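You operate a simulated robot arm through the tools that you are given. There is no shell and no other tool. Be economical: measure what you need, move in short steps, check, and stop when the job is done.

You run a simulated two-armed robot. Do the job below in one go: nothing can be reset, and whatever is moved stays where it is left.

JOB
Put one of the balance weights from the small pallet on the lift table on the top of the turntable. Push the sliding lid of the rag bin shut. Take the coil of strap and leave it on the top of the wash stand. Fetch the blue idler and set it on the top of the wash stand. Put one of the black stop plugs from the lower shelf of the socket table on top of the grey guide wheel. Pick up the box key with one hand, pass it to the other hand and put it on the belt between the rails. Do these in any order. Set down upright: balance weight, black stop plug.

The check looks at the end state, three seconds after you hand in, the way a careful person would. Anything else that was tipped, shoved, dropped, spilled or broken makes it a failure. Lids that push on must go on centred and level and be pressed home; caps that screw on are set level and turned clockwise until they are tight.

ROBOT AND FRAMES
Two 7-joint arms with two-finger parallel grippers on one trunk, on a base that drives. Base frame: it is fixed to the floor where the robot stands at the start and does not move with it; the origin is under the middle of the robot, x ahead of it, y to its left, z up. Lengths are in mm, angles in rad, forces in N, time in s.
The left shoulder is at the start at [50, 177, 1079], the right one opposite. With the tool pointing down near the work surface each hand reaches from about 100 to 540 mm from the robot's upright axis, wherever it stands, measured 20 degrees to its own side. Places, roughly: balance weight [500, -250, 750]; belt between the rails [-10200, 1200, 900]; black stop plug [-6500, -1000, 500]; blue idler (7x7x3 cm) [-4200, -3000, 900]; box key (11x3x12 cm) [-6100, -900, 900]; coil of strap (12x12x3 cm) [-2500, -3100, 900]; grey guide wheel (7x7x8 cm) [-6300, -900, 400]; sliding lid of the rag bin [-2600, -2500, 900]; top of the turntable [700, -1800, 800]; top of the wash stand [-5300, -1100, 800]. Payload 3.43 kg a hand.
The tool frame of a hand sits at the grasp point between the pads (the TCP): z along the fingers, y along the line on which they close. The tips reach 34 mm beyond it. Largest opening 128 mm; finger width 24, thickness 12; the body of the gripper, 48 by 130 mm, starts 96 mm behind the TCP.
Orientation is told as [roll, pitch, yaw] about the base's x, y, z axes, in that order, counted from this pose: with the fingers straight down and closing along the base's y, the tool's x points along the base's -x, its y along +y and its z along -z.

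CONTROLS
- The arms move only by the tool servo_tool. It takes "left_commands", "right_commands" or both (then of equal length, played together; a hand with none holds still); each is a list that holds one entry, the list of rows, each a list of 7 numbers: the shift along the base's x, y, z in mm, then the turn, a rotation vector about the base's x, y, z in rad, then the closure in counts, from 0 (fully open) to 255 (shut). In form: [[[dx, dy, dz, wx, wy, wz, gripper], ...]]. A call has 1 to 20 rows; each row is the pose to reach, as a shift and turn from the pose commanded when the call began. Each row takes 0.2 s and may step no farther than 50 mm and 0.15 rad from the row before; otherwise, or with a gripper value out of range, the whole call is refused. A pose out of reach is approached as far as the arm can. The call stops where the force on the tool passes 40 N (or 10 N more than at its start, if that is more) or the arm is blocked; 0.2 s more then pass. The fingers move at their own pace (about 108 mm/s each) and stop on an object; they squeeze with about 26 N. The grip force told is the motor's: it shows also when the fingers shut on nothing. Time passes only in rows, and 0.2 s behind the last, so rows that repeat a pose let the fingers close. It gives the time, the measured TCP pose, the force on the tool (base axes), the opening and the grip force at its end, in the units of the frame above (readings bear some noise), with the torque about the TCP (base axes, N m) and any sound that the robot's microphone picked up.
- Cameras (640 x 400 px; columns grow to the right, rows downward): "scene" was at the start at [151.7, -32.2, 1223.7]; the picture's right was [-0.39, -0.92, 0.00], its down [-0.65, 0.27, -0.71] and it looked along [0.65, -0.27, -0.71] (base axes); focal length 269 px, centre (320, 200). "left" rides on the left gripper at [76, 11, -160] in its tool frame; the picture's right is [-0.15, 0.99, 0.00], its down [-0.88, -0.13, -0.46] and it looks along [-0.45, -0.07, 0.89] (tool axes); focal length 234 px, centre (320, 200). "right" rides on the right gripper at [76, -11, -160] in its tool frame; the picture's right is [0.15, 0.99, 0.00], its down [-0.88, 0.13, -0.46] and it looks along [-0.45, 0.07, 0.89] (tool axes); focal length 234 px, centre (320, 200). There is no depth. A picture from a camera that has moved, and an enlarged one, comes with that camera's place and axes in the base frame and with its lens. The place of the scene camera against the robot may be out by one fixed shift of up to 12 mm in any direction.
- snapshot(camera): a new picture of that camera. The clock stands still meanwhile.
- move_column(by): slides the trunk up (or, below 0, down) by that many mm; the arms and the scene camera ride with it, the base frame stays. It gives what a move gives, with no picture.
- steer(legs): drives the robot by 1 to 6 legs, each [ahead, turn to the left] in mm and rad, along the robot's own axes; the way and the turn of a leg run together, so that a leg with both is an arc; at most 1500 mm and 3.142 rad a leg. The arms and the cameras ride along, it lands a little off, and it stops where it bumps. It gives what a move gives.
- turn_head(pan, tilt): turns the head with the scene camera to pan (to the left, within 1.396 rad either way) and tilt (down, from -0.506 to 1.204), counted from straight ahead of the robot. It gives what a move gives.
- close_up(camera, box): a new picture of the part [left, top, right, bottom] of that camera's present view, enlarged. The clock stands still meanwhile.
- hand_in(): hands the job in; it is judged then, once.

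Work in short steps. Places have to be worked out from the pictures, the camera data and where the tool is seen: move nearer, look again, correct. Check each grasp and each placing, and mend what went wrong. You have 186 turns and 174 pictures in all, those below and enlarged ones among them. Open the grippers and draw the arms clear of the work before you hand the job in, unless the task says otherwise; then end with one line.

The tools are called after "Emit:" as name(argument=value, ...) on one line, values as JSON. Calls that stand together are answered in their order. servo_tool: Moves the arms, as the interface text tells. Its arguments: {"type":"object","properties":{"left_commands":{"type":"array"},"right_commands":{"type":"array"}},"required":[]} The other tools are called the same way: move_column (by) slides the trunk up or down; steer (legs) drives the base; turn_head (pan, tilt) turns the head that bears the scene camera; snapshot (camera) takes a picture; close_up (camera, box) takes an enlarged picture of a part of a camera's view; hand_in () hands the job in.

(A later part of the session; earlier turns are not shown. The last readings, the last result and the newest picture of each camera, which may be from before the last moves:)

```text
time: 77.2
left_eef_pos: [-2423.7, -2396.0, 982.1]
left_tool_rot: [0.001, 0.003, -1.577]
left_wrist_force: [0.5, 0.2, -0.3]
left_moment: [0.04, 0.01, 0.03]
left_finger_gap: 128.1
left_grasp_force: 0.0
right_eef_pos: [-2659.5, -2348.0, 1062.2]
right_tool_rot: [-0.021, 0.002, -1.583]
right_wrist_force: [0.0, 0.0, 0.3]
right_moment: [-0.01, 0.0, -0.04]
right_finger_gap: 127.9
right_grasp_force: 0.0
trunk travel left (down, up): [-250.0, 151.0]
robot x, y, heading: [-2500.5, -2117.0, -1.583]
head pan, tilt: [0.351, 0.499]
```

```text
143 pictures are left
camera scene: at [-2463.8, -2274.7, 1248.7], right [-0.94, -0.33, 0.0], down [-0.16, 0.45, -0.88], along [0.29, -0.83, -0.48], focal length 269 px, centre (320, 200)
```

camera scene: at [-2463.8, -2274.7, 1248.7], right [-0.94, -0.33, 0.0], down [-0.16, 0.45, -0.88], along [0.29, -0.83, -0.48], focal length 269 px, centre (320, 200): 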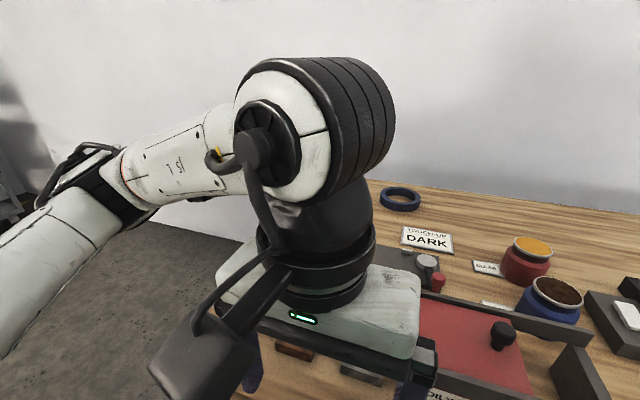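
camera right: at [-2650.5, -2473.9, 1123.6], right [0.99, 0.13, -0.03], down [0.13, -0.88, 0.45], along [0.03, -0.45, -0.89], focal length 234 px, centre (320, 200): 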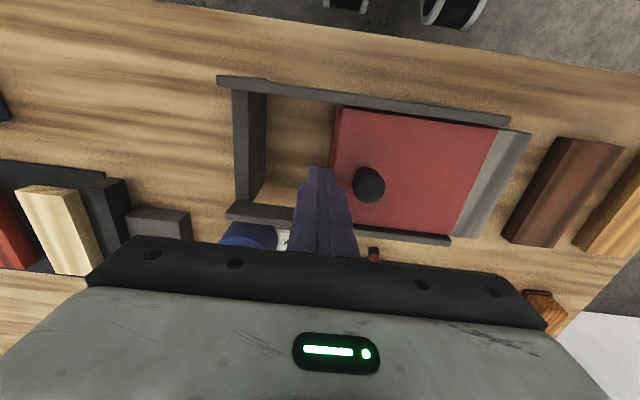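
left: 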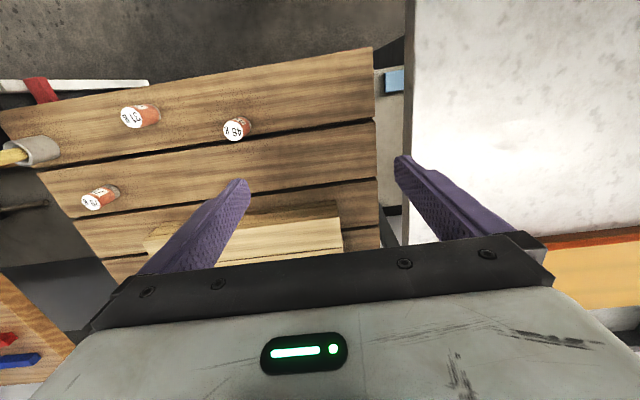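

The coil is at about [-2456,-3016], too deep to reach from the front, so I'll go around to the table's left end. I'll raise the trunk and drive there.

Emit:
move_column(by=100)

Emit:
steer(legs=[[-80, 0], [0, 1.58], [900, 0], [0, -1.57], [600, 0], [0, -0.9]])

Emit:
turn_head(pan=-0.3, tilt=0.5)

Emit:
snapshot(camera="scene")

```text
time: 78.5
left_eef_pos: [-2426.0, -2396.1, 1081.6]
left_tool_rot: [0.0, 0.001, -1.576]
left_wrist_force: [0.5, -0.3, 0.5]
left_moment: [-0.03, -0.01, 0.0]
left_finger_gap: 127.7
left_grasp_force: 0.0
right_eef_pos: [-2657.3, -2346.5, 1163.3]
right_tool_rot: [-0.021, 0.001, -1.583]
right_wrist_force: [-0.6, -0.1, 0.2]
right_moment: [-0.02, -0.01, -0.01]
right_finger_gap: 128.0
right_grasp_force: 0.0
trunk travel left (down, up): [-350.0, 51.0]
robot x, y, heading: [-2500.2, -2116.4, -1.582]
head pan, tilt: [0.351, 0.499]
```

```text
time: 96.9
left_eef_pos: [-1733.1, -2900.9, 1083.5]
left_tool_rot: [0.002, 0.002, -2.439]
left_wrist_force: [0.7, 0.3, -0.1]
left_moment: [-0.02, -0.01, 0.01]
left_finger_gap: 127.8
left_grasp_force: 0.1
right_eef_pos: [-1848.0, -2692.0, 1162.2]
right_tool_rot: [-0.021, 0.002, -2.446]
right_wrist_force: [0.0, 0.2, -0.5]
right_moment: [0.01, -0.01, -0.02]
right_finger_gap: 128.4
right_grasp_force: 0.0
trunk travel left (down, up): [-350.0, 51.0]
robot x, y, heading: [-1569.8, -2666.9, -2.452]
head pan, tilt: [0.351, 0.499]
```

```text
time: 98.0
left_eef_pos: [-1733.5, -2901.5, 1082.3]
left_tool_rot: [0.0, 0.002, -2.437]
left_wrist_force: [-1.0, -0.3, -0.4]
left_moment: [0.0, 0.01, -0.02]
left_finger_gap: 128.1
left_grasp_force: 0.1
right_eef_pos: [-1847.8, -2692.2, 1162.5]
right_tool_rot: [-0.021, 0.002, -2.445]
right_wrist_force: [-0.3, -0.5, -0.2]
right_moment: [0.01, 0.0, 0.01]
right_finger_gap: 128.0
right_grasp_force: 0.1
trunk travel left (down, up): [-350.0, 51.0]
robot x, y, heading: [-1569.2, -2664.6, -2.449]
head pan, tilt: [-0.3, 0.499]
```

```text
142 pictures are left
camera scene: at [-1700.3, -2744.3, 1348.7], right [-0.38, 0.92, 0.0], down [0.44, 0.18, -0.88], along [-0.81, -0.34, -0.48], focal length 269 px, centre (320, 200)
```

scene: 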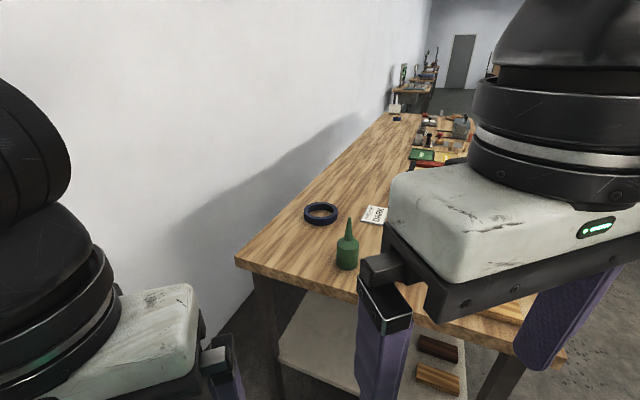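

Triangulating, the coil is at about [-2446,-3066,838], the table end at x≈-2140, and the green bottle near [-2240,-2895] with its top around 980. I'll drive 320 mm along the present heading, which puts the coil in front of the right hand.

Emit:
steer(legs=[[320, 0]])

Emit:
turn_head(pan=-0.2, tilt=0.7)

Emit:
snapshot(camera="scene")

Emit:
snapshot(camera="right")

```text
time: 100.1
left_eef_pos: [-1981.4, -3112.7, 1082.9]
left_tool_rot: [0.001, 0.002, -2.43]
left_wrist_force: [-0.3, 0.0, -0.4]
left_moment: [-0.02, 0.02, -0.02]
left_finger_gap: 127.9
left_grasp_force: 0.0
right_eef_pos: [-2097.8, -2906.4, 1162.6]
right_tool_rot: [-0.022, 0.001, -2.434]
right_wrist_force: [-0.1, 0.4, 0.2]
right_moment: [-0.01, 0.02, -0.04]
right_finger_gap: 128.1
right_grasp_force: 0.1
trunk travel left (down, up): [-350.0, 51.0]
robot x, y, heading: [-1820.8, -2875.1, -2.435]
head pan, tilt: [-0.3, 0.499]
```

```text
time: 100.8
left_eef_pos: [-1980.4, -3113.8, 1082.1]
left_tool_rot: [0.001, 0.001, -2.429]
left_wrist_force: [-0.2, -0.3, -0.4]
left_moment: [0.01, -0.02, -0.03]
left_finger_gap: 127.9
left_grasp_force: 0.0
right_eef_pos: [-2098.0, -2904.2, 1162.9]
right_tool_rot: [-0.02, 0.001, -2.435]
right_wrist_force: [-0.2, 0.2, 0.0]
right_moment: [0.0, -0.01, -0.02]
right_finger_gap: 128.3
right_grasp_force: 0.0
trunk travel left (down, up): [-350.0, 51.0]
robot x, y, heading: [-1823.7, -2873.4, -2.436]
head pan, tilt: [-0.201, 0.7]
```

```text
141 pictures are left
camera scene: at [-1940.6, -2961.3, 1331.1], right [-0.48, 0.88, 0.0], down [0.56, 0.31, -0.77], along [-0.67, -0.37, -0.64], focal length 269 px, centre (320, 200)
```

scene: 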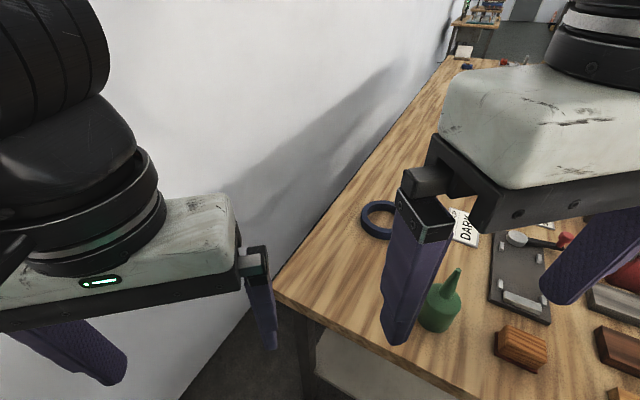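

```text
140 pictures are left
camera right: at [-2045.4, -2849.2, 1323.2], right [0.75, -0.66, -0.02], down [-0.58, -0.68, 0.45], along [-0.31, -0.33, -0.89], focal length 234 px, centre (320, 200)
```

right: 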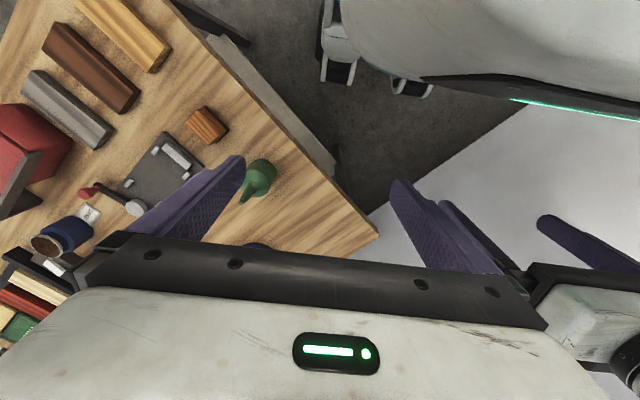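

The coil is confirmed near [-2450,-3070,838]. I'll lower the trunk 100 mm and extend the right hand over the ring's near-left wall, with the fingers tilted 0.4 rad forward for reach.

Emit:
move_column(by=-100)

Emit:
servo_tool(right_commands=[[[-35, -23, 0, -0.029, 0.034, 0, 60], [-70, -46, 0, -0.058, 0.068, 0, 120], [-105, -69, 0, -0.087, 0.101, 0, 130], [-140, -92, 0, -0.116, 0.135, 0, 130], [-175, -115, -10, -0.145, 0.169, 0, 130], [-210, -138, -30, -0.173, 0.203, 0, 130], [-245, -161, -50, -0.202, 0.236, 0, 130], [-280, -184, -75, -0.231, 0.27, 0, 130], [-312, -204, -100, -0.26, 0.304, 0, 130], [-312, -204, -100, -0.26, 0.304, 0, 130]]])

Emit:
snapshot(camera="scene")

Emit:
snapshot(camera="right")

```text
time: 102.2
left_eef_pos: [-1980.9, -3113.8, 982.4]
left_tool_rot: [0.001, 0.002, -2.429]
left_wrist_force: [0.1, 1.0, 0.8]
left_moment: [0.01, -0.02, -0.01]
left_finger_gap: 128.0
left_grasp_force: 0.1
right_eef_pos: [-2098.2, -2904.4, 1062.1]
right_tool_rot: [-0.022, -0.002, -2.436]
right_wrist_force: [1.0, -0.2, 0.3]
right_moment: [0.0, 0.0, -0.04]
right_finger_gap: 127.5
right_grasp_force: 0.1
trunk travel left (down, up): [-250.0, 151.0]
robot x, y, heading: [-1819.7, -2872.6, -2.44]
head pan, tilt: [-0.201, 0.7]
```

```text
time: 104.4
left_eef_pos: [-1980.3, -3113.9, 982.4]
left_tool_rot: [0.0, 0.003, -2.427]
left_wrist_force: [-0.2, -0.6, -0.1]
left_moment: [0.02, -0.03, 0.01]
left_finger_gap: 128.1
left_grasp_force: 0.0
right_eef_pos: [-2414.1, -3110.8, 964.8]
right_tool_rot: [-0.022, -0.4, -2.435]
right_wrist_force: [-0.6, -0.2, 0.4]
right_moment: [-0.02, 0.01, 0.02]
right_finger_gap: 62.7
right_grasp_force: 0.1
trunk travel left (down, up): [-250.0, 151.0]
robot x, y, heading: [-1821.6, -2873.4, -2.437]
head pan, tilt: [-0.201, 0.7]
```

```text
139 pictures are left
camera scene: at [-1940.5, -2961.3, 1231.0], right [-0.48, 0.88, 0.0], down [0.56, 0.31, -0.77], along [-0.67, -0.37, -0.64], focal length 269 px, centre (320, 200)
```

scene: 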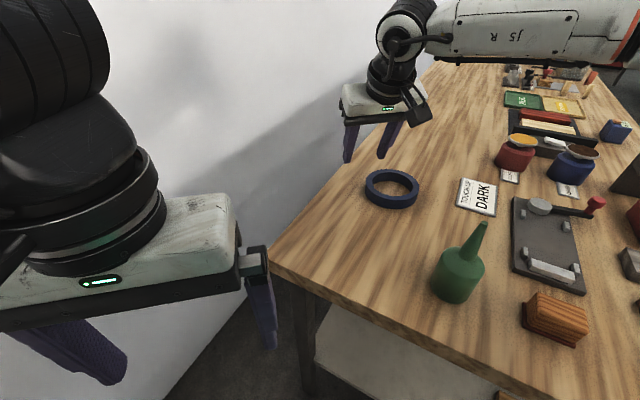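

```text
138 pictures are left
camera right: at [-2319.1, -3019.0, 1082.0], right [0.74, -0.67, -0.08], down [-0.39, -0.52, 0.76], along [-0.55, -0.53, -0.65], focal length 234 px, centre (320, 200)
```

right: 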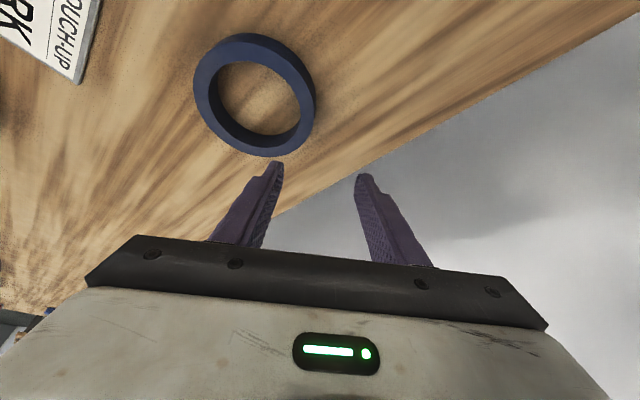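

From the wrist camera the ring centre is near [-2466,-3053], so its near-left wall is at about [-2433,-3091]. I'll shift there and partly descend.

Emit:
servo_tool(right_commands=[[[-10, 10, -20, 0, 0, 0, 130], [-19, 20, -45, 0, 0, 0, 130], [-19, 20, -60, 0, 0, 0, 130], [-19, 20, -60, 0, 0, 0, 130]]])

Emit:
snapshot(camera="right")

Emit:
close_up(camera="scene", box=[300, 60, 500, 240])

```text
time: 105.4
left_eef_pos: [-1980.1, -3112.8, 982.7]
left_tool_rot: [-0.001, 0.001, -2.428]
left_wrist_force: [-0.3, 0.4, 0.9]
left_moment: [-0.01, 0.04, 0.01]
left_finger_gap: 128.0
left_grasp_force: 0.1
right_eef_pos: [-2429.3, -3089.7, 901.9]
right_tool_rot: [-0.019, -0.4, -2.436]
right_wrist_force: [0.3, -0.1, -0.3]
right_moment: [0.01, -0.04, 0.01]
right_finger_gap: 62.9
right_grasp_force: 0.1
trunk travel left (down, up): [-250.0, 151.0]
robot x, y, heading: [-1817.7, -2877.3, -2.438]
head pan, tilt: [-0.201, 0.7]
```

```text
137 pictures are left
camera right: at [-2334.2, -2997.2, 1020.4], right [0.74, -0.67, -0.08], down [-0.39, -0.52, 0.76], along [-0.55, -0.53, -0.65], focal length 234 px, centre (320, 200)
```

right: 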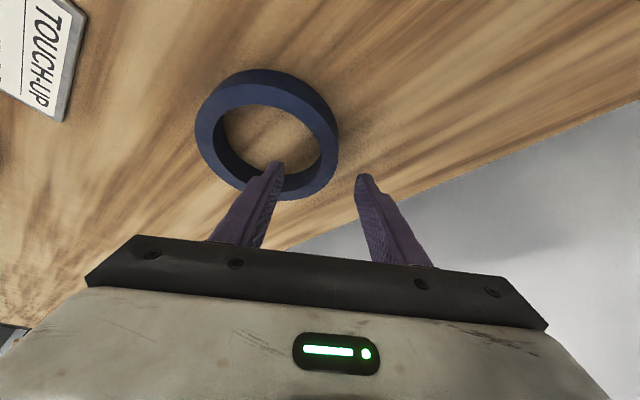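

```text
2.22 times, centred on (400, 150) of scene
camera zoom: at [-1940.6, -2961.4, 1231.0], right [-0.48, 0.88, 0.0], down [0.56, 0.31, -0.77], along [-0.67, -0.37, -0.64], focal length 598 px, centre (142, 311)
```

zoom: 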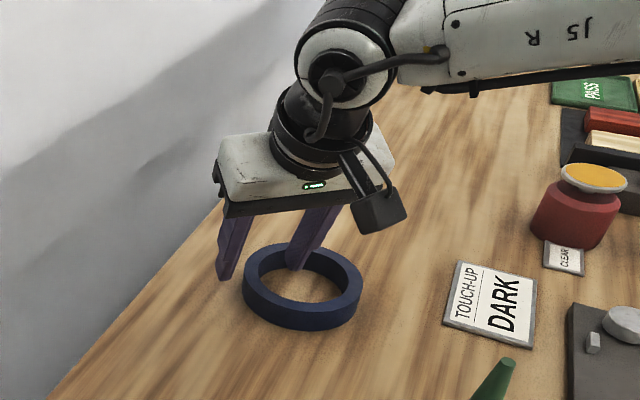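

The fingers straddle the ring's near-left wall, one inside and one outside. A small correction, then I'll descend to z≈864, close and lift.

Emit:
servo_tool(right_commands=[[[4, 9, -20, 0, 0, 0, 130], [4, 9, -37, 0, 0, 0, 130], [4, 9, -37, 0, 0, 0, 200], [4, 9, -37, 0, 0, 0, 255], [4, 9, -37, 0, 0, 0, 255], [4, 9, -37, 0, 0, 0, 255]]])

Emit:
snapshot(camera="right")

```text
time: 106.2
left_eef_pos: [-1979.3, -3113.1, 982.7]
left_tool_rot: [0.0, 0.001, -2.428]
left_wrist_force: [1.3, 0.7, -0.3]
left_moment: [-0.04, 0.0, -0.01]
left_finger_gap: 128.2
left_grasp_force: 0.0
right_eef_pos: [-2419.0, -3089.2, 875.9]
right_tool_rot: [0.002, -0.419, -2.43]
right_wrist_force: [7.0, 2.8, 13.1]
right_moment: [0.13, -0.08, -0.02]
right_finger_gap: 25.9
right_grasp_force: 0.0
trunk travel left (down, up): [-250.0, 151.0]
robot x, y, heading: [-1818.8, -2874.9, -2.434]
head pan, tilt: [-0.201, 0.7]
stopped in row 3 (right hand): the force on the tool passed its limit at 41 N (the readings are from after the stop); the commanded pose is now the measured one
```

```text
135 pictures are left
camera right: at [-2324.4, -2992.4, 991.4], right [0.75, -0.66, -0.06], down [-0.38, -0.5, 0.78], along [-0.54, -0.56, -0.63], focal length 234 px, centre (320, 200)
```

right: 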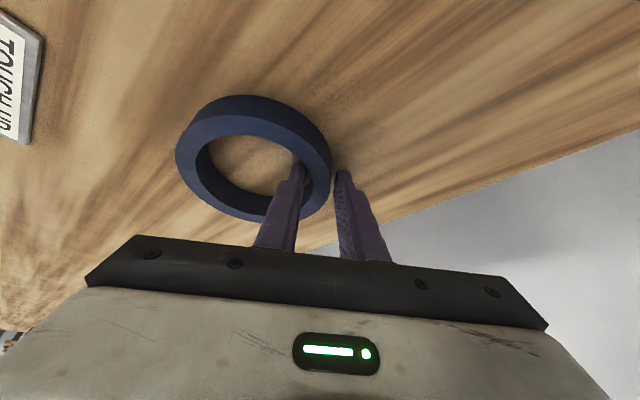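

The tips touched the table at TCP z≈876, so the table top is about 840. I'll raise a touch and close on the ring wall.

Emit:
servo_tool(right_commands=[[[0, 0, 4, 0, 0, 0, 150], [0, 0, 4, 0, 0, 0, 220], [0, 0, 4, 0, 0, 0, 255], [0, 0, 4, 0, 0, 0, 255], [0, 0, 4, 0, 0, 0, 255]]])

Emit:
snapshot(camera="right")

```text
time: 107.4
left_eef_pos: [-1980.0, -3114.0, 982.5]
left_tool_rot: [-0.001, 0.002, -2.427]
left_wrist_force: [-0.4, 0.3, -0.1]
left_moment: [-0.02, -0.02, -0.02]
left_finger_gap: 127.8
left_grasp_force: 0.0
right_eef_pos: [-2421.0, -3087.9, 876.1]
right_tool_rot: [-0.002, -0.411, -2.434]
right_wrist_force: [-0.5, -0.2, 0.1]
right_moment: [-0.07, -0.12, -0.05]
right_finger_gap: 19.8
right_grasp_force: 25.7
trunk travel left (down, up): [-250.0, 151.0]
robot x, y, heading: [-1816.9, -2875.4, -2.437]
head pan, tilt: [-0.201, 0.7]
```

```text
134 pictures are left
camera right: at [-2326.8, -2992.9, 992.6], right [0.75, -0.66, -0.06], down [-0.39, -0.51, 0.77], along [-0.54, -0.55, -0.64], focal length 234 px, centre (320, 200)
```

right: 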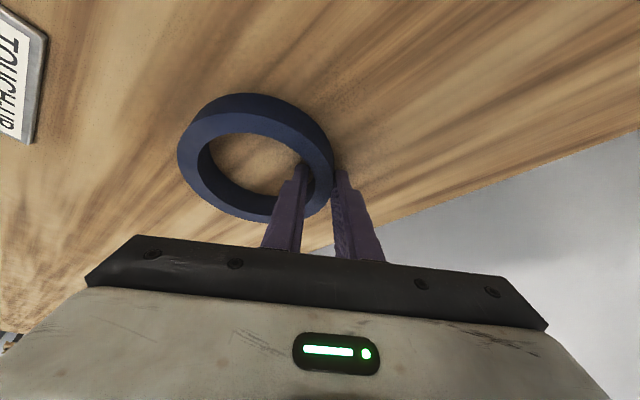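

The ring wall is gripped (19.8 mm). I'll lift it, raise the trunk to clear the bottle, then check the grasp.

Emit:
servo_tool(right_commands=[[[0, 0, 20, 0, 0, 0, 255], [0, 0, 50, 0, 0, 0, 255], [0, 0, 80, 0, 0, 0, 255], [0, 0, 100, 0, 0, 0, 255]]])

Emit:
move_column(by=120)

Emit:
snapshot(camera="scene")

```text
time: 108.4
left_eef_pos: [-1979.9, -3113.6, 982.5]
left_tool_rot: [-0.001, 0.001, -2.427]
left_wrist_force: [0.0, 0.8, 0.4]
left_moment: [-0.01, 0.0, 0.01]
left_finger_gap: 127.9
left_grasp_force: 0.1
right_eef_pos: [-2421.1, -3089.2, 979.2]
right_tool_rot: [-0.002, -0.412, -2.431]
right_wrist_force: [-0.2, 0.3, -1.3]
right_moment: [-0.08, -0.07, 0.02]
right_finger_gap: 20.2
right_grasp_force: 26.2
trunk travel left (down, up): [-250.0, 151.0]
robot x, y, heading: [-1816.1, -2873.8, -2.435]
head pan, tilt: [-0.201, 0.7]
```

```text
time: 109.9
left_eef_pos: [-1979.4, -3114.1, 1102.3]
left_tool_rot: [-0.001, 0.001, -2.428]
left_wrist_force: [0.6, -0.7, -1.3]
left_moment: [-0.01, 0.01, 0.03]
left_finger_gap: 128.0
left_grasp_force: 0.1
right_eef_pos: [-2422.5, -3088.8, 1097.8]
right_tool_rot: [0.0, -0.413, -2.433]
right_wrist_force: [-0.3, -0.4, -1.4]
right_moment: [-0.05, -0.07, -0.01]
right_finger_gap: 20.2
right_grasp_force: 25.7
trunk travel left (down, up): [-370.0, 31.0]
robot x, y, heading: [-1824.8, -2874.0, -2.437]
head pan, tilt: [-0.201, 0.7]
```

```text
133 pictures are left
camera scene: at [-1940.5, -2961.7, 1350.9], right [-0.48, 0.88, 0.0], down [0.56, 0.31, -0.76], along [-0.67, -0.37, -0.64], focal length 269 px, centre (320, 200)
```

scene: 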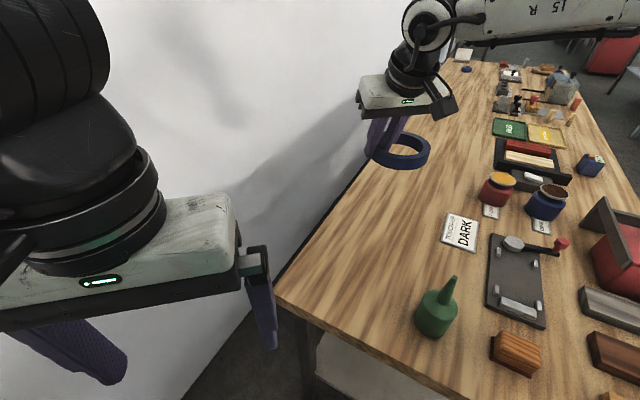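

The ring is held level. The small blue item at the table's far end, about [-4127,-3027], should be the idler. I'll retract the coil, back out and drive along the aisle toward the far end.

Emit:
servo_tool(right_commands=[[[35, 30, 0, 0, 0, 0, 255], [70, 60, 0, 0, 0, 0, 255], [105, 90, 0, 0, 0, 0, 255], [140, 120, 0, 0, 0, 0, 255], [175, 150, 0, 0, 0, 0, 255], [200, 172, 0, 0, 0, 0, 255]]])

Emit:
steer(legs=[[-350, 0], [0, 0.866], [-600, 0], [0, -1.571], [1500, 0]])

Emit:
turn_head(pan=0.0, tilt=0.3)

Emit:
snapshot(camera="scene")

```text
time: 111.3
left_eef_pos: [-1980.0, -3113.4, 1103.3]
left_tool_rot: [-0.001, 0.001, -2.428]
left_wrist_force: [-0.2, 0.0, -0.1]
left_moment: [0.0, -0.03, 0.01]
left_finger_gap: 128.3
left_grasp_force: 0.0
right_eef_pos: [-2224.8, -2919.8, 1098.6]
right_tool_rot: [-0.001, -0.41, -2.433]
right_wrist_force: [0.1, 0.4, -2.7]
right_moment: [-0.07, -0.08, -0.01]
right_finger_gap: 20.3
right_grasp_force: 25.7
right hand out of reach, approached as far as the arm can: row 6
trunk travel left (down, up): [-370.0, 31.0]
robot x, y, heading: [-1817.5, -2872.3, -2.437]
head pan, tilt: [-0.201, 0.7]
```

```text
time: 129.9
left_eef_pos: [-3394.1, -2159.3, 1101.7]
left_tool_rot: [-0.001, 0.002, -3.118]
left_wrist_force: [0.3, 0.0, -1.0]
left_moment: [0.0, -0.07, 0.01]
left_finger_gap: 128.0
left_grasp_force: 0.0
right_eef_pos: [-3461.3, -1853.9, 1098.0]
right_tool_rot: [0.0, -0.412, -3.121]
right_wrist_force: [-0.2, -0.4, -2.8]
right_moment: [-0.08, 0.0, 0.04]
right_finger_gap: 19.9
right_grasp_force: 26.1
trunk travel left (down, up): [-370.0, 31.0]
robot x, y, heading: [-3113.8, -2074.7, -3.121]
head pan, tilt: [-0.201, 0.7]
```

```text
time: 130.8
left_eef_pos: [-3395.2, -2160.1, 1103.5]
left_tool_rot: [0.0, 0.001, -3.115]
left_wrist_force: [0.4, -0.7, 0.4]
left_moment: [0.0, 0.01, -0.01]
left_finger_gap: 128.0
left_grasp_force: 0.1
right_eef_pos: [-3460.0, -1853.6, 1098.4]
right_tool_rot: [-0.004, -0.409, -3.118]
right_wrist_force: [-0.2, -0.6, -2.8]
right_moment: [-0.15, 0.03, 0.01]
right_finger_gap: 20.1
right_grasp_force: 26.0
trunk travel left (down, up): [-370.0, 31.0]
robot x, y, heading: [-3116.4, -2075.6, -3.125]
head pan, tilt: [0.0, 0.3]
```

```text
132 pictures are left
camera scene: at [-3274.3, -2080.1, 1387.0], right [-0.02, 1.0, 0.0], down [0.3, 0.0, -0.95], along [-0.95, -0.02, -0.3], focal length 269 px, centre (320, 200)
```

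scene: 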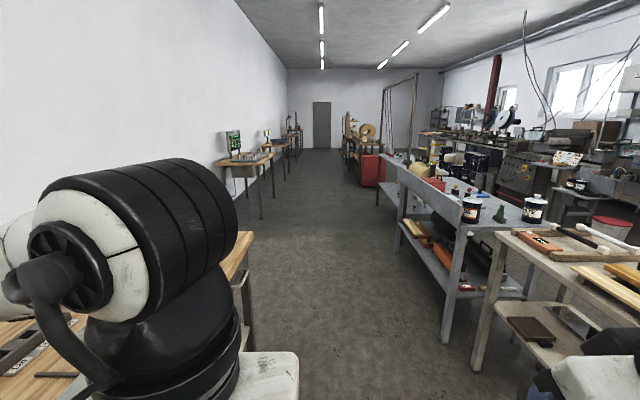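

The aisle is clear. The table's far end is at x≈-4430. I'll drive past it, turn toward the wall, then face the end obliquely so the left hand can reach the idler.

Emit:
steer(legs=[[1500, -0.02], [270, 0], [0, 1.57], [560, 0], [0, 0.87]])

Emit:
turn_head(pan=0.2, tilt=0.5)

Emit:
snapshot(camera="scene")

```text
time: 148.9
left_eef_pos: [-4639.9, -2803.1, 1103.2]
left_tool_rot: [0.0, 0.001, -0.657]
left_wrist_force: [0.8, 0.6, 0.3]
left_moment: [0.0, 0.02, -0.01]
left_finger_gap: 128.2
left_grasp_force: 0.0
right_eef_pos: [-4779.9, -3083.1, 1098.5]
right_tool_rot: [0.0, -0.41, -0.661]
right_wrist_force: [0.4, -0.3, -1.7]
right_moment: [0.12, -0.05, 0.02]
right_finger_gap: 19.7
right_grasp_force: 25.7
trunk travel left (down, up): [-370.0, 31.0]
robot x, y, heading: [-4905.5, -2696.1, -0.662]
head pan, tilt: [0.0, 0.3]
```

```text
time: 149.6
left_eef_pos: [-4640.2, -2803.8, 1102.7]
left_tool_rot: [0.0, 0.002, -0.656]
left_wrist_force: [0.3, -0.7, 1.6]
left_moment: [-0.01, -0.02, 0.0]
left_finger_gap: 128.0
left_grasp_force: 0.0
right_eef_pos: [-4780.9, -3083.5, 1098.4]
right_tool_rot: [-0.001, -0.41, -0.662]
right_wrist_force: [0.0, 0.2, -2.4]
right_moment: [0.09, -0.09, 0.01]
right_finger_gap: 19.9
right_grasp_force: 26.2
trunk travel left (down, up): [-370.0, 31.0]
robot x, y, heading: [-4905.7, -2691.8, -0.666]
head pan, tilt: [0.201, 0.499]
```

```text
131 pictures are left
camera scene: at [-4763.6, -2778.9, 1368.8], right [-0.45, -0.89, 0.0], down [-0.43, 0.21, -0.88], along [0.78, -0.39, -0.48], focal length 269 px, centre (320, 200)
```

scene: 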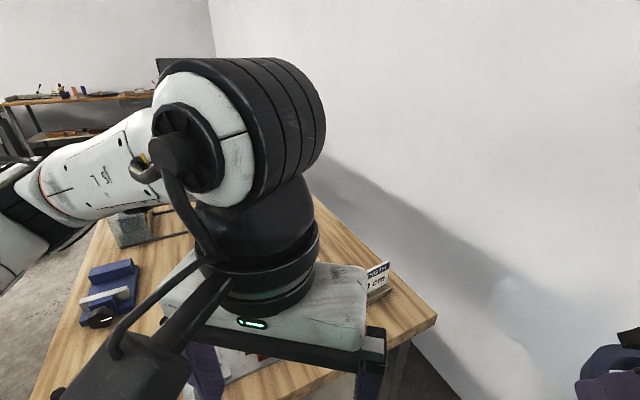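

The left arm hides the idler here, so I'll use the left wrist camera, and also a head view panned further right.

Emit:
snapshot(camera="left")

Emit:
turn_head(pan=-0.3, tilt=0.5)

Emit:
snapshot(camera="scene")

```text
130 pictures are left
camera left: at [-4692.7, -2748.6, 1261.9], right [0.72, 0.69, 0.0], down [0.62, -0.64, 0.45], along [0.32, -0.33, -0.89], focal length 234 px, centre (320, 200)
```

left: 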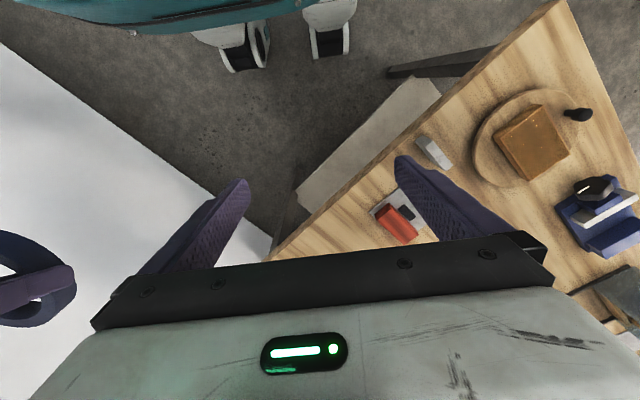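

```text
time: 150.6
left_eef_pos: [-4640.2, -2803.1, 1103.9]
left_tool_rot: [-0.002, 0.002, -0.654]
left_wrist_force: [0.6, 0.9, -0.7]
left_moment: [0.03, 0.02, 0.01]
left_finger_gap: 127.8
left_grasp_force: 0.1
right_eef_pos: [-4780.7, -3083.1, 1099.1]
right_tool_rot: [-0.002, -0.41, -0.661]
right_wrist_force: [-0.1, -0.3, -2.0]
right_moment: [0.09, -0.07, -0.04]
right_finger_gap: 19.9
right_grasp_force: 26.0
trunk travel left (down, up): [-370.0, 31.0]
robot x, y, heading: [-4909.3, -2695.4, -0.665]
head pan, tilt: [-0.3, 0.499]
```

```text
129 pictures are left
camera scene: at [-4793.0, -2812.8, 1368.7], right [-0.82, -0.57, 0.0], down [-0.27, 0.39, -0.88], along [0.5, -0.72, -0.48], focal length 269 px, centre (320, 200)
```

scene: 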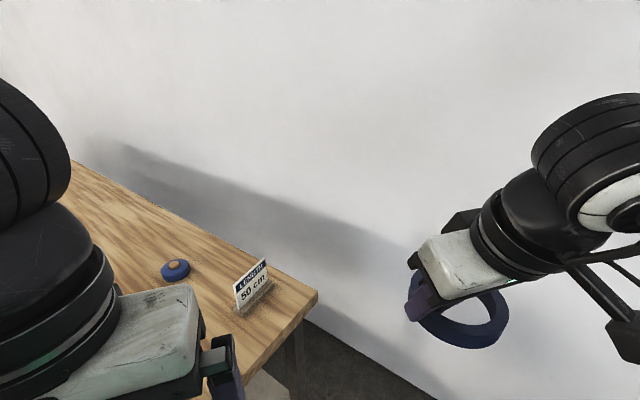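

The idler is a blue disc near [-4164,-3028], and the table end is at x≈-4515. I'll drive 165 mm closer, lower the trunk 100, and extend the left hand above it with a 0.45 rad tilt.

Emit:
steer(legs=[[165, 0]])

Emit:
move_column(by=-100)

Emit:
servo_tool(left_commands=[[[38, -13, 0, -0.031, -0.039, 0, 30], [76, -26, 0, -0.062, -0.079, 0, 60], [114, -39, 0, -0.093, -0.118, 0, 60], [152, -52, 0, -0.123, -0.157, 0, 60], [190, -65, 0, -0.154, -0.197, 0, 60], [228, -78, 0, -0.185, -0.236, 0, 60], [266, -91, -10, -0.216, -0.275, 0, 60], [304, -104, -20, -0.247, -0.315, 0, 60], [336, -115, -40, -0.278, -0.354, 0, 60], [336, -115, -40, -0.278, -0.354, 0, 60]]])

Emit:
snapshot(camera="left")

Emit:
turn_head(pan=0.1, tilt=0.6)

Emit:
snapshot(camera="scene")

```text
time: 152.0
left_eef_pos: [-4511.9, -2904.6, 1101.7]
left_tool_rot: [-0.001, 0.002, -0.658]
left_wrist_force: [-0.1, -0.7, -0.2]
left_moment: [0.0, 0.02, -0.01]
left_finger_gap: 128.1
left_grasp_force: 0.1
right_eef_pos: [-4653.1, -3183.0, 1099.0]
right_tool_rot: [-0.001, -0.411, -0.661]
right_wrist_force: [1.0, -0.2, -2.4]
right_moment: [0.09, -0.03, -0.03]
right_finger_gap: 20.0
right_grasp_force: 25.8
trunk travel left (down, up): [-370.0, 31.0]
robot x, y, heading: [-4777.0, -2796.7, -0.663]
head pan, tilt: [-0.3, 0.499]
```

```text
time: 153.3
left_eef_pos: [-4514.6, -2904.3, 1002.8]
left_tool_rot: [0.0, 0.0, -0.657]
left_wrist_force: [0.3, -0.6, 0.1]
left_moment: [0.02, 0.02, 0.01]
left_finger_gap: 127.9
left_grasp_force: 0.1
right_eef_pos: [-4653.5, -3183.6, 999.5]
right_tool_rot: [-0.001, -0.411, -0.662]
right_wrist_force: [-0.5, -1.4, -2.1]
right_moment: [0.13, -0.05, 0.0]
right_finger_gap: 20.1
right_grasp_force: 25.7
trunk travel left (down, up): [-270.0, 131.0]
robot x, y, heading: [-4776.9, -2792.3, -0.669]
head pan, tilt: [-0.3, 0.499]
```

```text
time: 155.5
left_eef_pos: [-4176.4, -3020.6, 962.2]
left_tool_rot: [-0.003, -0.45, -0.655]
left_wrist_force: [1.1, 0.5, 0.9]
left_moment: [-0.02, -0.02, 0.03]
left_finger_gap: 97.9
left_grasp_force: 0.1
right_eef_pos: [-4652.8, -3183.4, 998.5]
right_tool_rot: [-0.003, -0.41, -0.66]
right_wrist_force: [-0.6, -0.1, -2.3]
right_moment: [0.08, -0.05, -0.01]
right_finger_gap: 20.1
right_grasp_force: 26.0
trunk travel left (down, up): [-270.0, 131.0]
robot x, y, heading: [-4780.4, -2797.0, -0.669]
head pan, tilt: [-0.3, 0.499]
```

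```text
128 pictures are left
camera left: at [-4277.3, -2926.6, 1071.6], right [0.71, 0.7, 0.06], down [0.39, -0.46, 0.79], along [0.59, -0.54, -0.61], focal length 234 px, centre (320, 200)
```

left: 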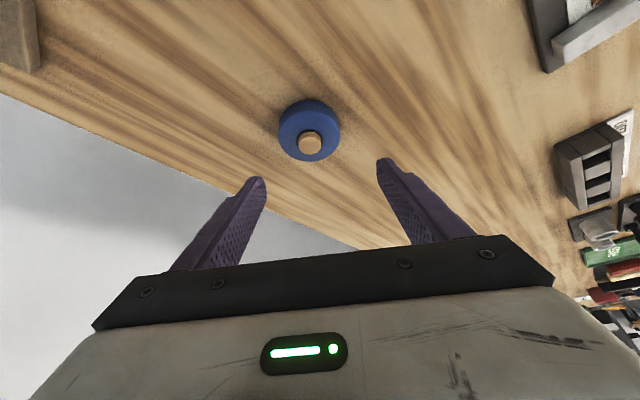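

```text
time: 156.4
left_eef_pos: [-4176.8, -3020.8, 961.9]
left_tool_rot: [-0.003, -0.449, -0.656]
left_wrist_force: [0.2, 0.1, 0.8]
left_moment: [0.0, 0.04, -0.01]
left_finger_gap: 97.9
left_grasp_force: 0.1
right_eef_pos: [-4654.0, -3183.4, 998.6]
right_tool_rot: [-0.001, -0.411, -0.661]
right_wrist_force: [0.7, -0.1, -2.5]
right_moment: [0.09, -0.07, -0.02]
right_finger_gap: 19.9
right_grasp_force: 26.2
trunk travel left (down, up): [-270.0, 131.0]
robot x, y, heading: [-4780.7, -2795.4, -0.664]
head pan, tilt: [0.099, 0.6]
```

```text
127 pictures are left
camera scene: at [-4643.0, -2885.6, 1259.6], right [-0.54, -0.84, 0.0], down [-0.48, 0.3, -0.83], along [0.7, -0.44, -0.56], focal length 269 px, centre (320, 200)
```

scene: 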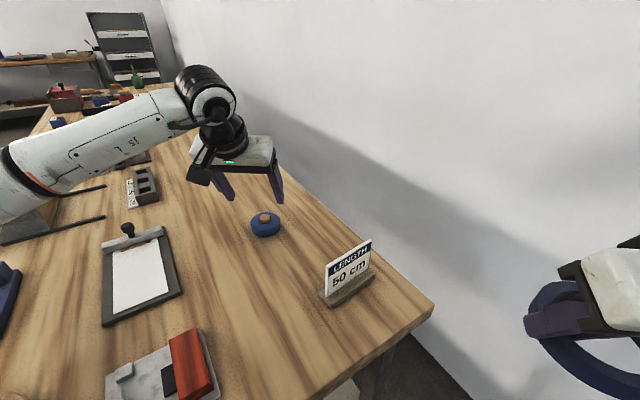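

The hand is already lined up with the idler at about [-4166,-3030]. I'll descend to z≈880, close and lift.

Emit:
servo_tool(left_commands=[[[0, 0, -40, 0, 0, 0, 60], [0, 0, -70, 0, 0, 0, 60], [0, 0, -81, 0, 0, 0, 60], [0, 0, -81, 0, 0, 0, 120], [0, 0, -81, 0, 0, 0, 200], [0, 0, -81, 0, 0, 0, 255], [0, 0, -81, 0, 0, 0, 255]]])

Emit:
snapshot(camera="left")

```text
time: 158.0
left_eef_pos: [-4176.1, -3018.5, 881.9]
left_tool_rot: [-0.002, -0.449, -0.655]
left_wrist_force: [0.3, -0.7, 1.0]
left_moment: [-0.06, -0.07, -0.04]
left_finger_gap: 66.6
left_grasp_force: 25.6
right_eef_pos: [-4653.0, -3182.5, 998.1]
right_tool_rot: [-0.002, -0.41, -0.66]
right_wrist_force: [-0.2, 0.0, -2.5]
right_moment: [0.09, -0.04, 0.01]
right_finger_gap: 20.0
right_grasp_force: 26.5
trunk travel left (down, up): [-270.0, 131.0]
robot x, y, heading: [-4778.5, -2791.2, -0.662]
head pan, tilt: [0.099, 0.6]
```

```text
126 pictures are left
camera left: at [-4277.5, -2925.3, 992.1], right [0.71, 0.7, 0.06], down [0.39, -0.47, 0.79], along [0.58, -0.54, -0.61], focal length 234 px, centre (320, 200)
```

left: 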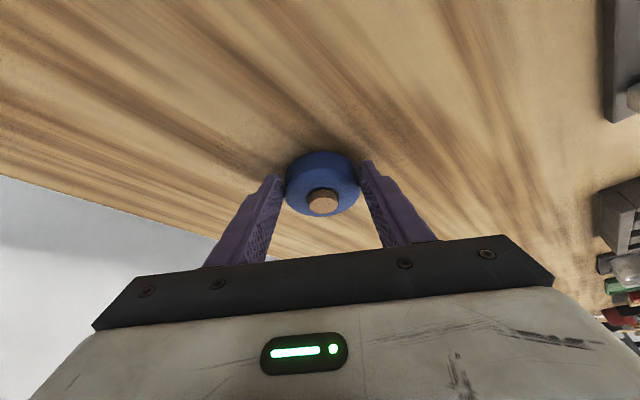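

It's gripped at 66.6 mm. I'll lift, raise the trunk and check.

Emit:
servo_tool(left_commands=[[[0, 0, 20, 0, 0, 0, 255], [0, 0, 50, 0, 0, 0, 255], [0, 0, 90, 0, 0, 0, 255], [-20, 10, 120, 0, 0, 0, 255], [-55, 30, 120, 0, 0, 0, 255], [-90, 50, 120, 0, 0, 0, 255]]])

Emit:
snapshot(camera="left")

```text
time: 159.4
left_eef_pos: [-4268.3, -2969.3, 1002.8]
left_tool_rot: [-0.003, -0.448, -0.657]
left_wrist_force: [0.7, 0.1, -0.7]
left_moment: [0.03, 0.03, -0.02]
left_finger_gap: 66.5
left_grasp_force: 26.4
right_eef_pos: [-4653.1, -3182.9, 998.7]
right_tool_rot: [-0.003, -0.41, -0.66]
right_wrist_force: [0.0, -0.8, -1.9]
right_moment: [0.11, -0.03, 0.0]
right_finger_gap: 20.1
right_grasp_force: 26.4
trunk travel left (down, up): [-270.0, 131.0]
robot x, y, heading: [-4780.1, -2794.0, -0.667]
head pan, tilt: [0.099, 0.6]
```

```text
125 pictures are left
camera left: at [-4370.0, -2875.4, 1113.0], right [0.71, 0.7, 0.06], down [0.39, -0.47, 0.79], along [0.58, -0.54, -0.61], focal length 234 px, centre (320, 200)
```

left: 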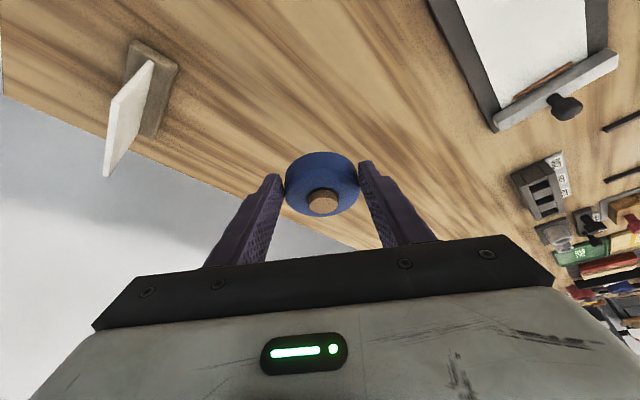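

The idler is secure. I'll retract the left hand, raise the trunk, back off and turn to face the stands across the aisle.

Emit:
servo_tool(left_commands=[[[-38, 20, 0, 0, 0, 0, 255], [-76, 40, 0, 0, 0, 0, 255], [-114, 60, 0, 0, 0, 0, 255], [-150, 80, 0, 0, 0, 0, 255]]])

Emit:
move_column(by=100)

Emit:
steer(legs=[[-300, 0], [0, 2.236], [500, 0]])

Emit:
turn_head(pan=0.15, tilt=0.35)

Emit:
snapshot(camera="scene")

```text
time: 160.4
left_eef_pos: [-4414.0, -2887.2, 1002.5]
left_tool_rot: [-0.005, -0.448, -0.654]
left_wrist_force: [-0.6, -1.5, -2.3]
left_moment: [0.05, 0.04, -0.01]
left_finger_gap: 67.0
left_grasp_force: 26.0
right_eef_pos: [-4652.9, -3182.0, 997.8]
right_tool_rot: [0.002, -0.41, -0.662]
right_wrist_force: [-1.1, 0.6, -1.4]
right_moment: [0.07, -0.03, -0.02]
right_finger_gap: 19.8
right_grasp_force: 26.4
trunk travel left (down, up): [-270.0, 131.0]
robot x, y, heading: [-4780.1, -2793.0, -0.669]
head pan, tilt: [0.099, 0.6]
```

```text
time: 161.7
left_eef_pos: [-4414.3, -2888.0, 1103.0]
left_tool_rot: [-0.005, -0.449, -0.656]
left_wrist_force: [-0.8, -0.2, -1.0]
left_moment: [0.04, 0.07, 0.02]
left_finger_gap: 66.4
left_grasp_force: 25.5
right_eef_pos: [-4654.2, -3183.1, 1098.4]
right_tool_rot: [-0.001, -0.41, -0.662]
right_wrist_force: [0.6, 0.2, -0.9]
right_moment: [0.07, -0.05, -0.02]
right_finger_gap: 19.9
right_grasp_force: 25.1
trunk travel left (down, up): [-370.0, 31.0]
robot x, y, heading: [-4777.5, -2792.9, -0.665]
head pan, tilt: [0.099, 0.6]
```

```text
time: 171.7
left_eef_pos: [-5151.8, -1744.5, 1102.7]
left_tool_rot: [-0.002, -0.448, 1.562]
left_wrist_force: [-0.5, 0.5, -1.0]
left_moment: [-0.07, -0.01, -0.02]
left_finger_gap: 66.5
left_grasp_force: 25.5
right_eef_pos: [-4771.9, -1758.9, 1098.9]
right_tool_rot: [0.0, -0.41, 1.551]
right_wrist_force: [-0.2, 0.2, -3.8]
right_moment: [-0.02, 0.09, 0.02]
right_finger_gap: 19.9
right_grasp_force: 25.9
trunk travel left (down, up): [-370.0, 31.0]
robot x, y, heading: [-5006.4, -2091.9, 1.547]
head pan, tilt: [0.099, 0.6]
```

```text
time: 172.4
left_eef_pos: [-5150.4, -1745.3, 1102.7]
left_tool_rot: [-0.004, -0.449, 1.559]
left_wrist_force: [0.5, 0.4, -2.0]
left_moment: [-0.05, 0.0, 0.02]
left_finger_gap: 66.3
left_grasp_force: 25.8
right_eef_pos: [-4771.7, -1759.2, 1098.6]
right_tool_rot: [-0.001, -0.411, 1.554]
right_wrist_force: [-0.1, 0.6, -2.2]
right_moment: [-0.04, 0.08, 0.01]
right_finger_gap: 20.0
right_grasp_force: 25.7
trunk travel left (down, up): [-370.0, 31.0]
robot x, y, heading: [-5008.4, -2094.2, 1.551]
head pan, tilt: [0.15, 0.351]
```

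```text
124 pictures are left
camera scene: at [-5010.9, -1931.3, 1382.3], right [0.99, 0.13, 0.0], down [0.04, -0.34, -0.94], along [-0.12, 0.93, -0.34], focal length 269 px, centre (320, 200)
```

scene: 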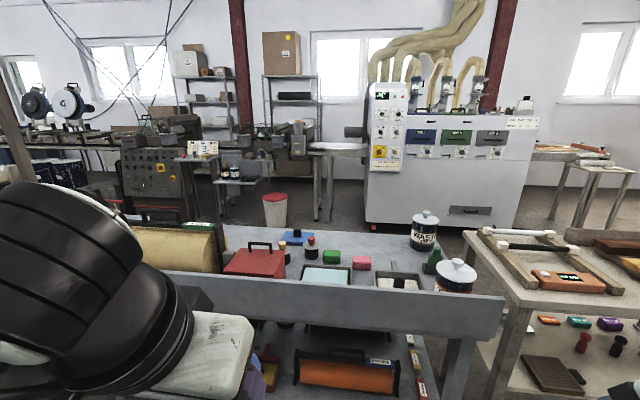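

This looks like the wash stand: a grey top with a raised rim on my side, jars and soap. I'll zoom in to find free space.

Emit:
close_up(camera="scene", box=[120, 200, 520, 400])

```text
1.60 times, centred on (320, 300) of scene
camera zoom: at [-5010.9, -1931.3, 1382.3], right [0.99, 0.13, 0.0], down [0.04, -0.34, -0.94], along [-0.12, 0.93, -0.34], focal length 431 px, centre (320, 40)
```

zoom: 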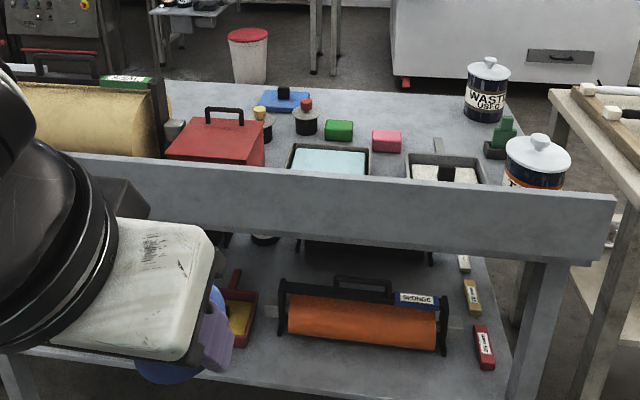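

The stand seems to run from x≈-4610 to about -5950. I'll move to x≈-5450 to see its left part.

Emit:
steer(legs=[[0, 1.571], [430, 0], [0, -1.55]])

Emit:
turn_head(pan=0.0, tilt=0.45)

Emit:
snapshot(camera="scene")

```text
time: 182.8
left_eef_pos: [-5591.7, -1735.8, 1102.9]
left_tool_rot: [-0.002, -0.448, 1.549]
left_wrist_force: [0.3, -0.2, -1.4]
left_moment: [-0.02, 0.03, -0.04]
left_finger_gap: 65.9
left_grasp_force: 26.0
right_eef_pos: [-5212.5, -1753.7, 1098.3]
right_tool_rot: [-0.002, -0.412, 1.545]
right_wrist_force: [0.1, 0.0, -1.9]
right_moment: [-0.02, 0.06, 0.0]
right_finger_gap: 19.7
right_grasp_force: 26.1
trunk travel left (down, up): [-370.0, 31.0]
robot x, y, heading: [-5452.1, -2087.9, 1.54]
head pan, tilt: [0.15, 0.351]
```

```text
time: 183.5
left_eef_pos: [-5592.1, -1735.3, 1102.7]
left_tool_rot: [-0.006, -0.448, 1.55]
left_wrist_force: [-0.9, -0.2, -0.7]
left_moment: [-0.02, 0.01, -0.01]
left_finger_gap: 65.8
left_grasp_force: 26.2
right_eef_pos: [-5212.8, -1752.9, 1098.6]
right_tool_rot: [-0.002, -0.412, 1.543]
right_wrist_force: [-0.6, 0.0, -1.7]
right_moment: [0.02, 0.1, 0.0]
right_finger_gap: 19.9
right_grasp_force: 26.6
trunk travel left (down, up): [-370.0, 31.0]
robot x, y, heading: [-5451.7, -2084.2, 1.542]
head pan, tilt: [0.0, 0.45]
```

```text
122 pictures are left
camera scene: at [-5439.6, -1923.8, 1373.2], right [1.0, -0.03, 0.0], down [-0.01, -0.43, -0.9], along [0.03, 0.9, -0.44], focal length 269 px, centre (320, 200)
```

scene: 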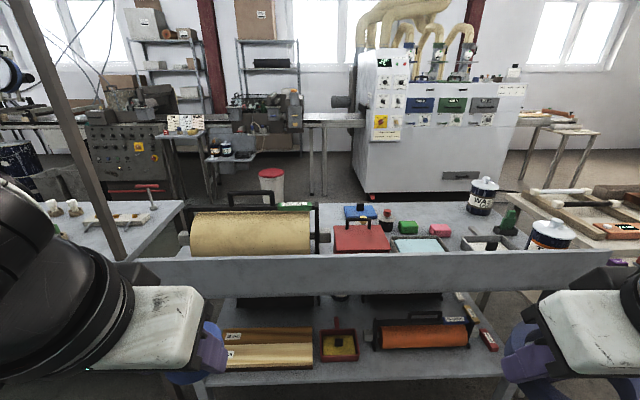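

The stand spans x≈-5890 to -4610 with its rim at y≈-1320, and there's free space behind the soaps around x≈-5060…-4780. I'll go in front of that area and look from closer.

Emit:
steer(legs=[[0, -1.542], [460, 0], [0, 1.571], [450, 0]])

Emit:
turn_head(pan=0.0, tilt=0.65)

Emit:
snapshot(camera="scene")

```text
time: 196.1
left_eef_pos: [-5133.2, -1288.7, 1102.2]
left_tool_rot: [-0.003, -0.448, 1.567]
left_wrist_force: [-0.4, 0.1, -1.1]
left_moment: [-0.05, -0.03, -0.02]
left_finger_gap: 65.2
left_grasp_force: 26.3
right_eef_pos: [-4755.6, -1298.4, 1097.7]
right_tool_rot: [-0.002, -0.408, 1.561]
right_wrist_force: [0.3, -0.3, -2.5]
right_moment: [-0.03, 0.08, 0.0]
right_finger_gap: 19.8
right_grasp_force: 25.5
trunk travel left (down, up): [-370.0, 31.0]
robot x, y, heading: [-4984.8, -1637.5, 1.555]
head pan, tilt: [0.0, 0.45]
```

```text
time: 196.9
left_eef_pos: [-5133.5, -1290.8, 1101.8]
left_tool_rot: [-0.006, -0.45, 1.568]
left_wrist_force: [-1.2, 0.1, -1.6]
left_moment: [-0.02, 0.04, 0.01]
left_finger_gap: 65.3
left_grasp_force: 26.4
right_eef_pos: [-4755.2, -1300.9, 1099.1]
right_tool_rot: [-0.001, -0.41, 1.563]
right_wrist_force: [0.1, 0.1, -1.4]
right_moment: [-0.02, 0.11, -0.01]
right_finger_gap: 19.6
right_grasp_force: 26.3
trunk travel left (down, up): [-370.0, 31.0]
robot x, y, heading: [-4988.0, -1637.6, 1.555]
head pan, tilt: [0.0, 0.649]
```

```text
121 pictures are left
camera scene: at [-4978.4, -1480.0, 1355.4], right [1.0, -0.01, 0.0], down [-0.01, -0.6, -0.8], along [0.01, 0.8, -0.6], focal length 269 px, centre (320, 200)
```

scene: 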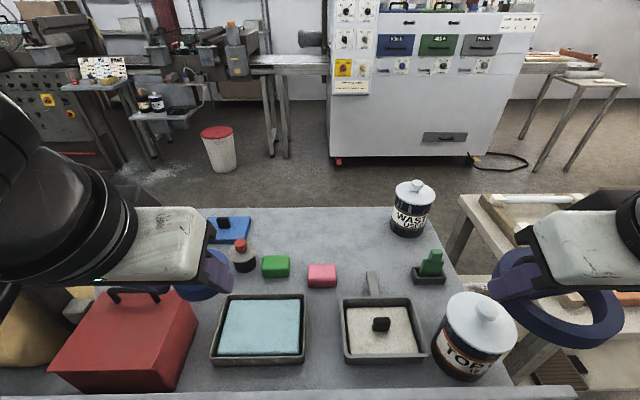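

I have a clear view of a free zone with y from -985 to -805 and x from -5150 to -4780. I'll drive 140 mm closer and place the idler first, bringing the left hand above [-5095,-900].

Emit:
steer(legs=[[140, 0.015]])

Emit:
servo_tool(left_commands=[[[6, 40, 0, 0, 0, 0, 255], [12, 80, 0, 0, 0, 0, 255], [18, 120, 0, 0, 0, 0, 255], [24, 160, 0, 0, 0, 0, 255], [30, 200, 0, 0, 0, 0, 255], [36, 240, 0, 0, 0, 0, 255], [36, 240, 0, 0, 0, 0, 255]]])

Emit:
snapshot(camera="scene")

Emit:
snapshot(camera="left")

```text
time: 197.8
left_eef_pos: [-5135.0, -1259.0, 1103.6]
left_tool_rot: [-0.006, -0.451, 1.575]
left_wrist_force: [0.1, -1.3, -0.8]
left_moment: [-0.02, -0.03, -0.05]
left_finger_gap: 65.4
left_grasp_force: 25.9
right_eef_pos: [-4756.2, -1268.0, 1099.5]
right_tool_rot: [-0.001, -0.41, 1.566]
right_wrist_force: [0.6, -1.0, -1.8]
right_moment: [0.02, 0.09, 0.0]
right_finger_gap: 20.1
right_grasp_force: 25.7
trunk travel left (down, up): [-370.0, 31.0]
robot x, y, heading: [-4988.7, -1604.6, 1.558]
head pan, tilt: [0.0, 0.649]
stopped in leg 1: the robot was blocked; the commanded pose is now the measured one
```

```text
time: 199.4
left_eef_pos: [-5100.5, -1016.9, 1104.4]
left_tool_rot: [-0.006, -0.448, 1.572]
left_wrist_force: [-0.2, -0.3, -1.8]
left_moment: [-0.01, -0.02, -0.03]
left_finger_gap: 65.4
left_grasp_force: 26.0
right_eef_pos: [-4756.1, -1267.7, 1099.3]
right_tool_rot: [-0.002, -0.41, 1.564]
right_wrist_force: [-1.2, 0.3, -2.0]
right_moment: [-0.02, 0.11, 0.0]
right_finger_gap: 20.0
right_grasp_force: 26.3
trunk travel left (down, up): [-370.0, 31.0]
robot x, y, heading: [-4988.9, -1601.6, 1.564]
head pan, tilt: [0.0, 0.649]
```

```text
120 pictures are left
camera scene: at [-4978.7, -1448.6, 1355.4], right [1.0, -0.01, 0.0], down [-0.01, -0.6, -0.8], along [0.01, 0.8, -0.6], focal length 269 px, centre (320, 200)
```

scene: 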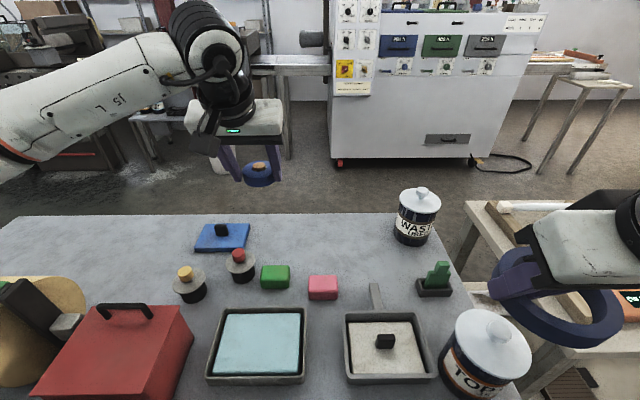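

```text
119 pictures are left
camera left: at [-5111.7, -1154.9, 1214.7], right [-0.99, 0.13, 0.06], down [0.13, 0.6, 0.79], along [0.07, 0.79, -0.61], focal length 234 px, centre (320, 200)
```

left: 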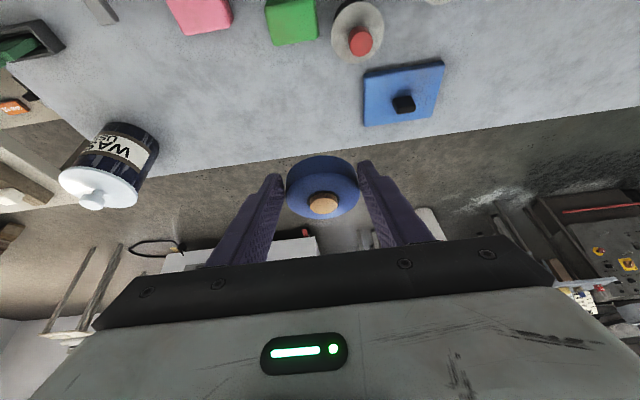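

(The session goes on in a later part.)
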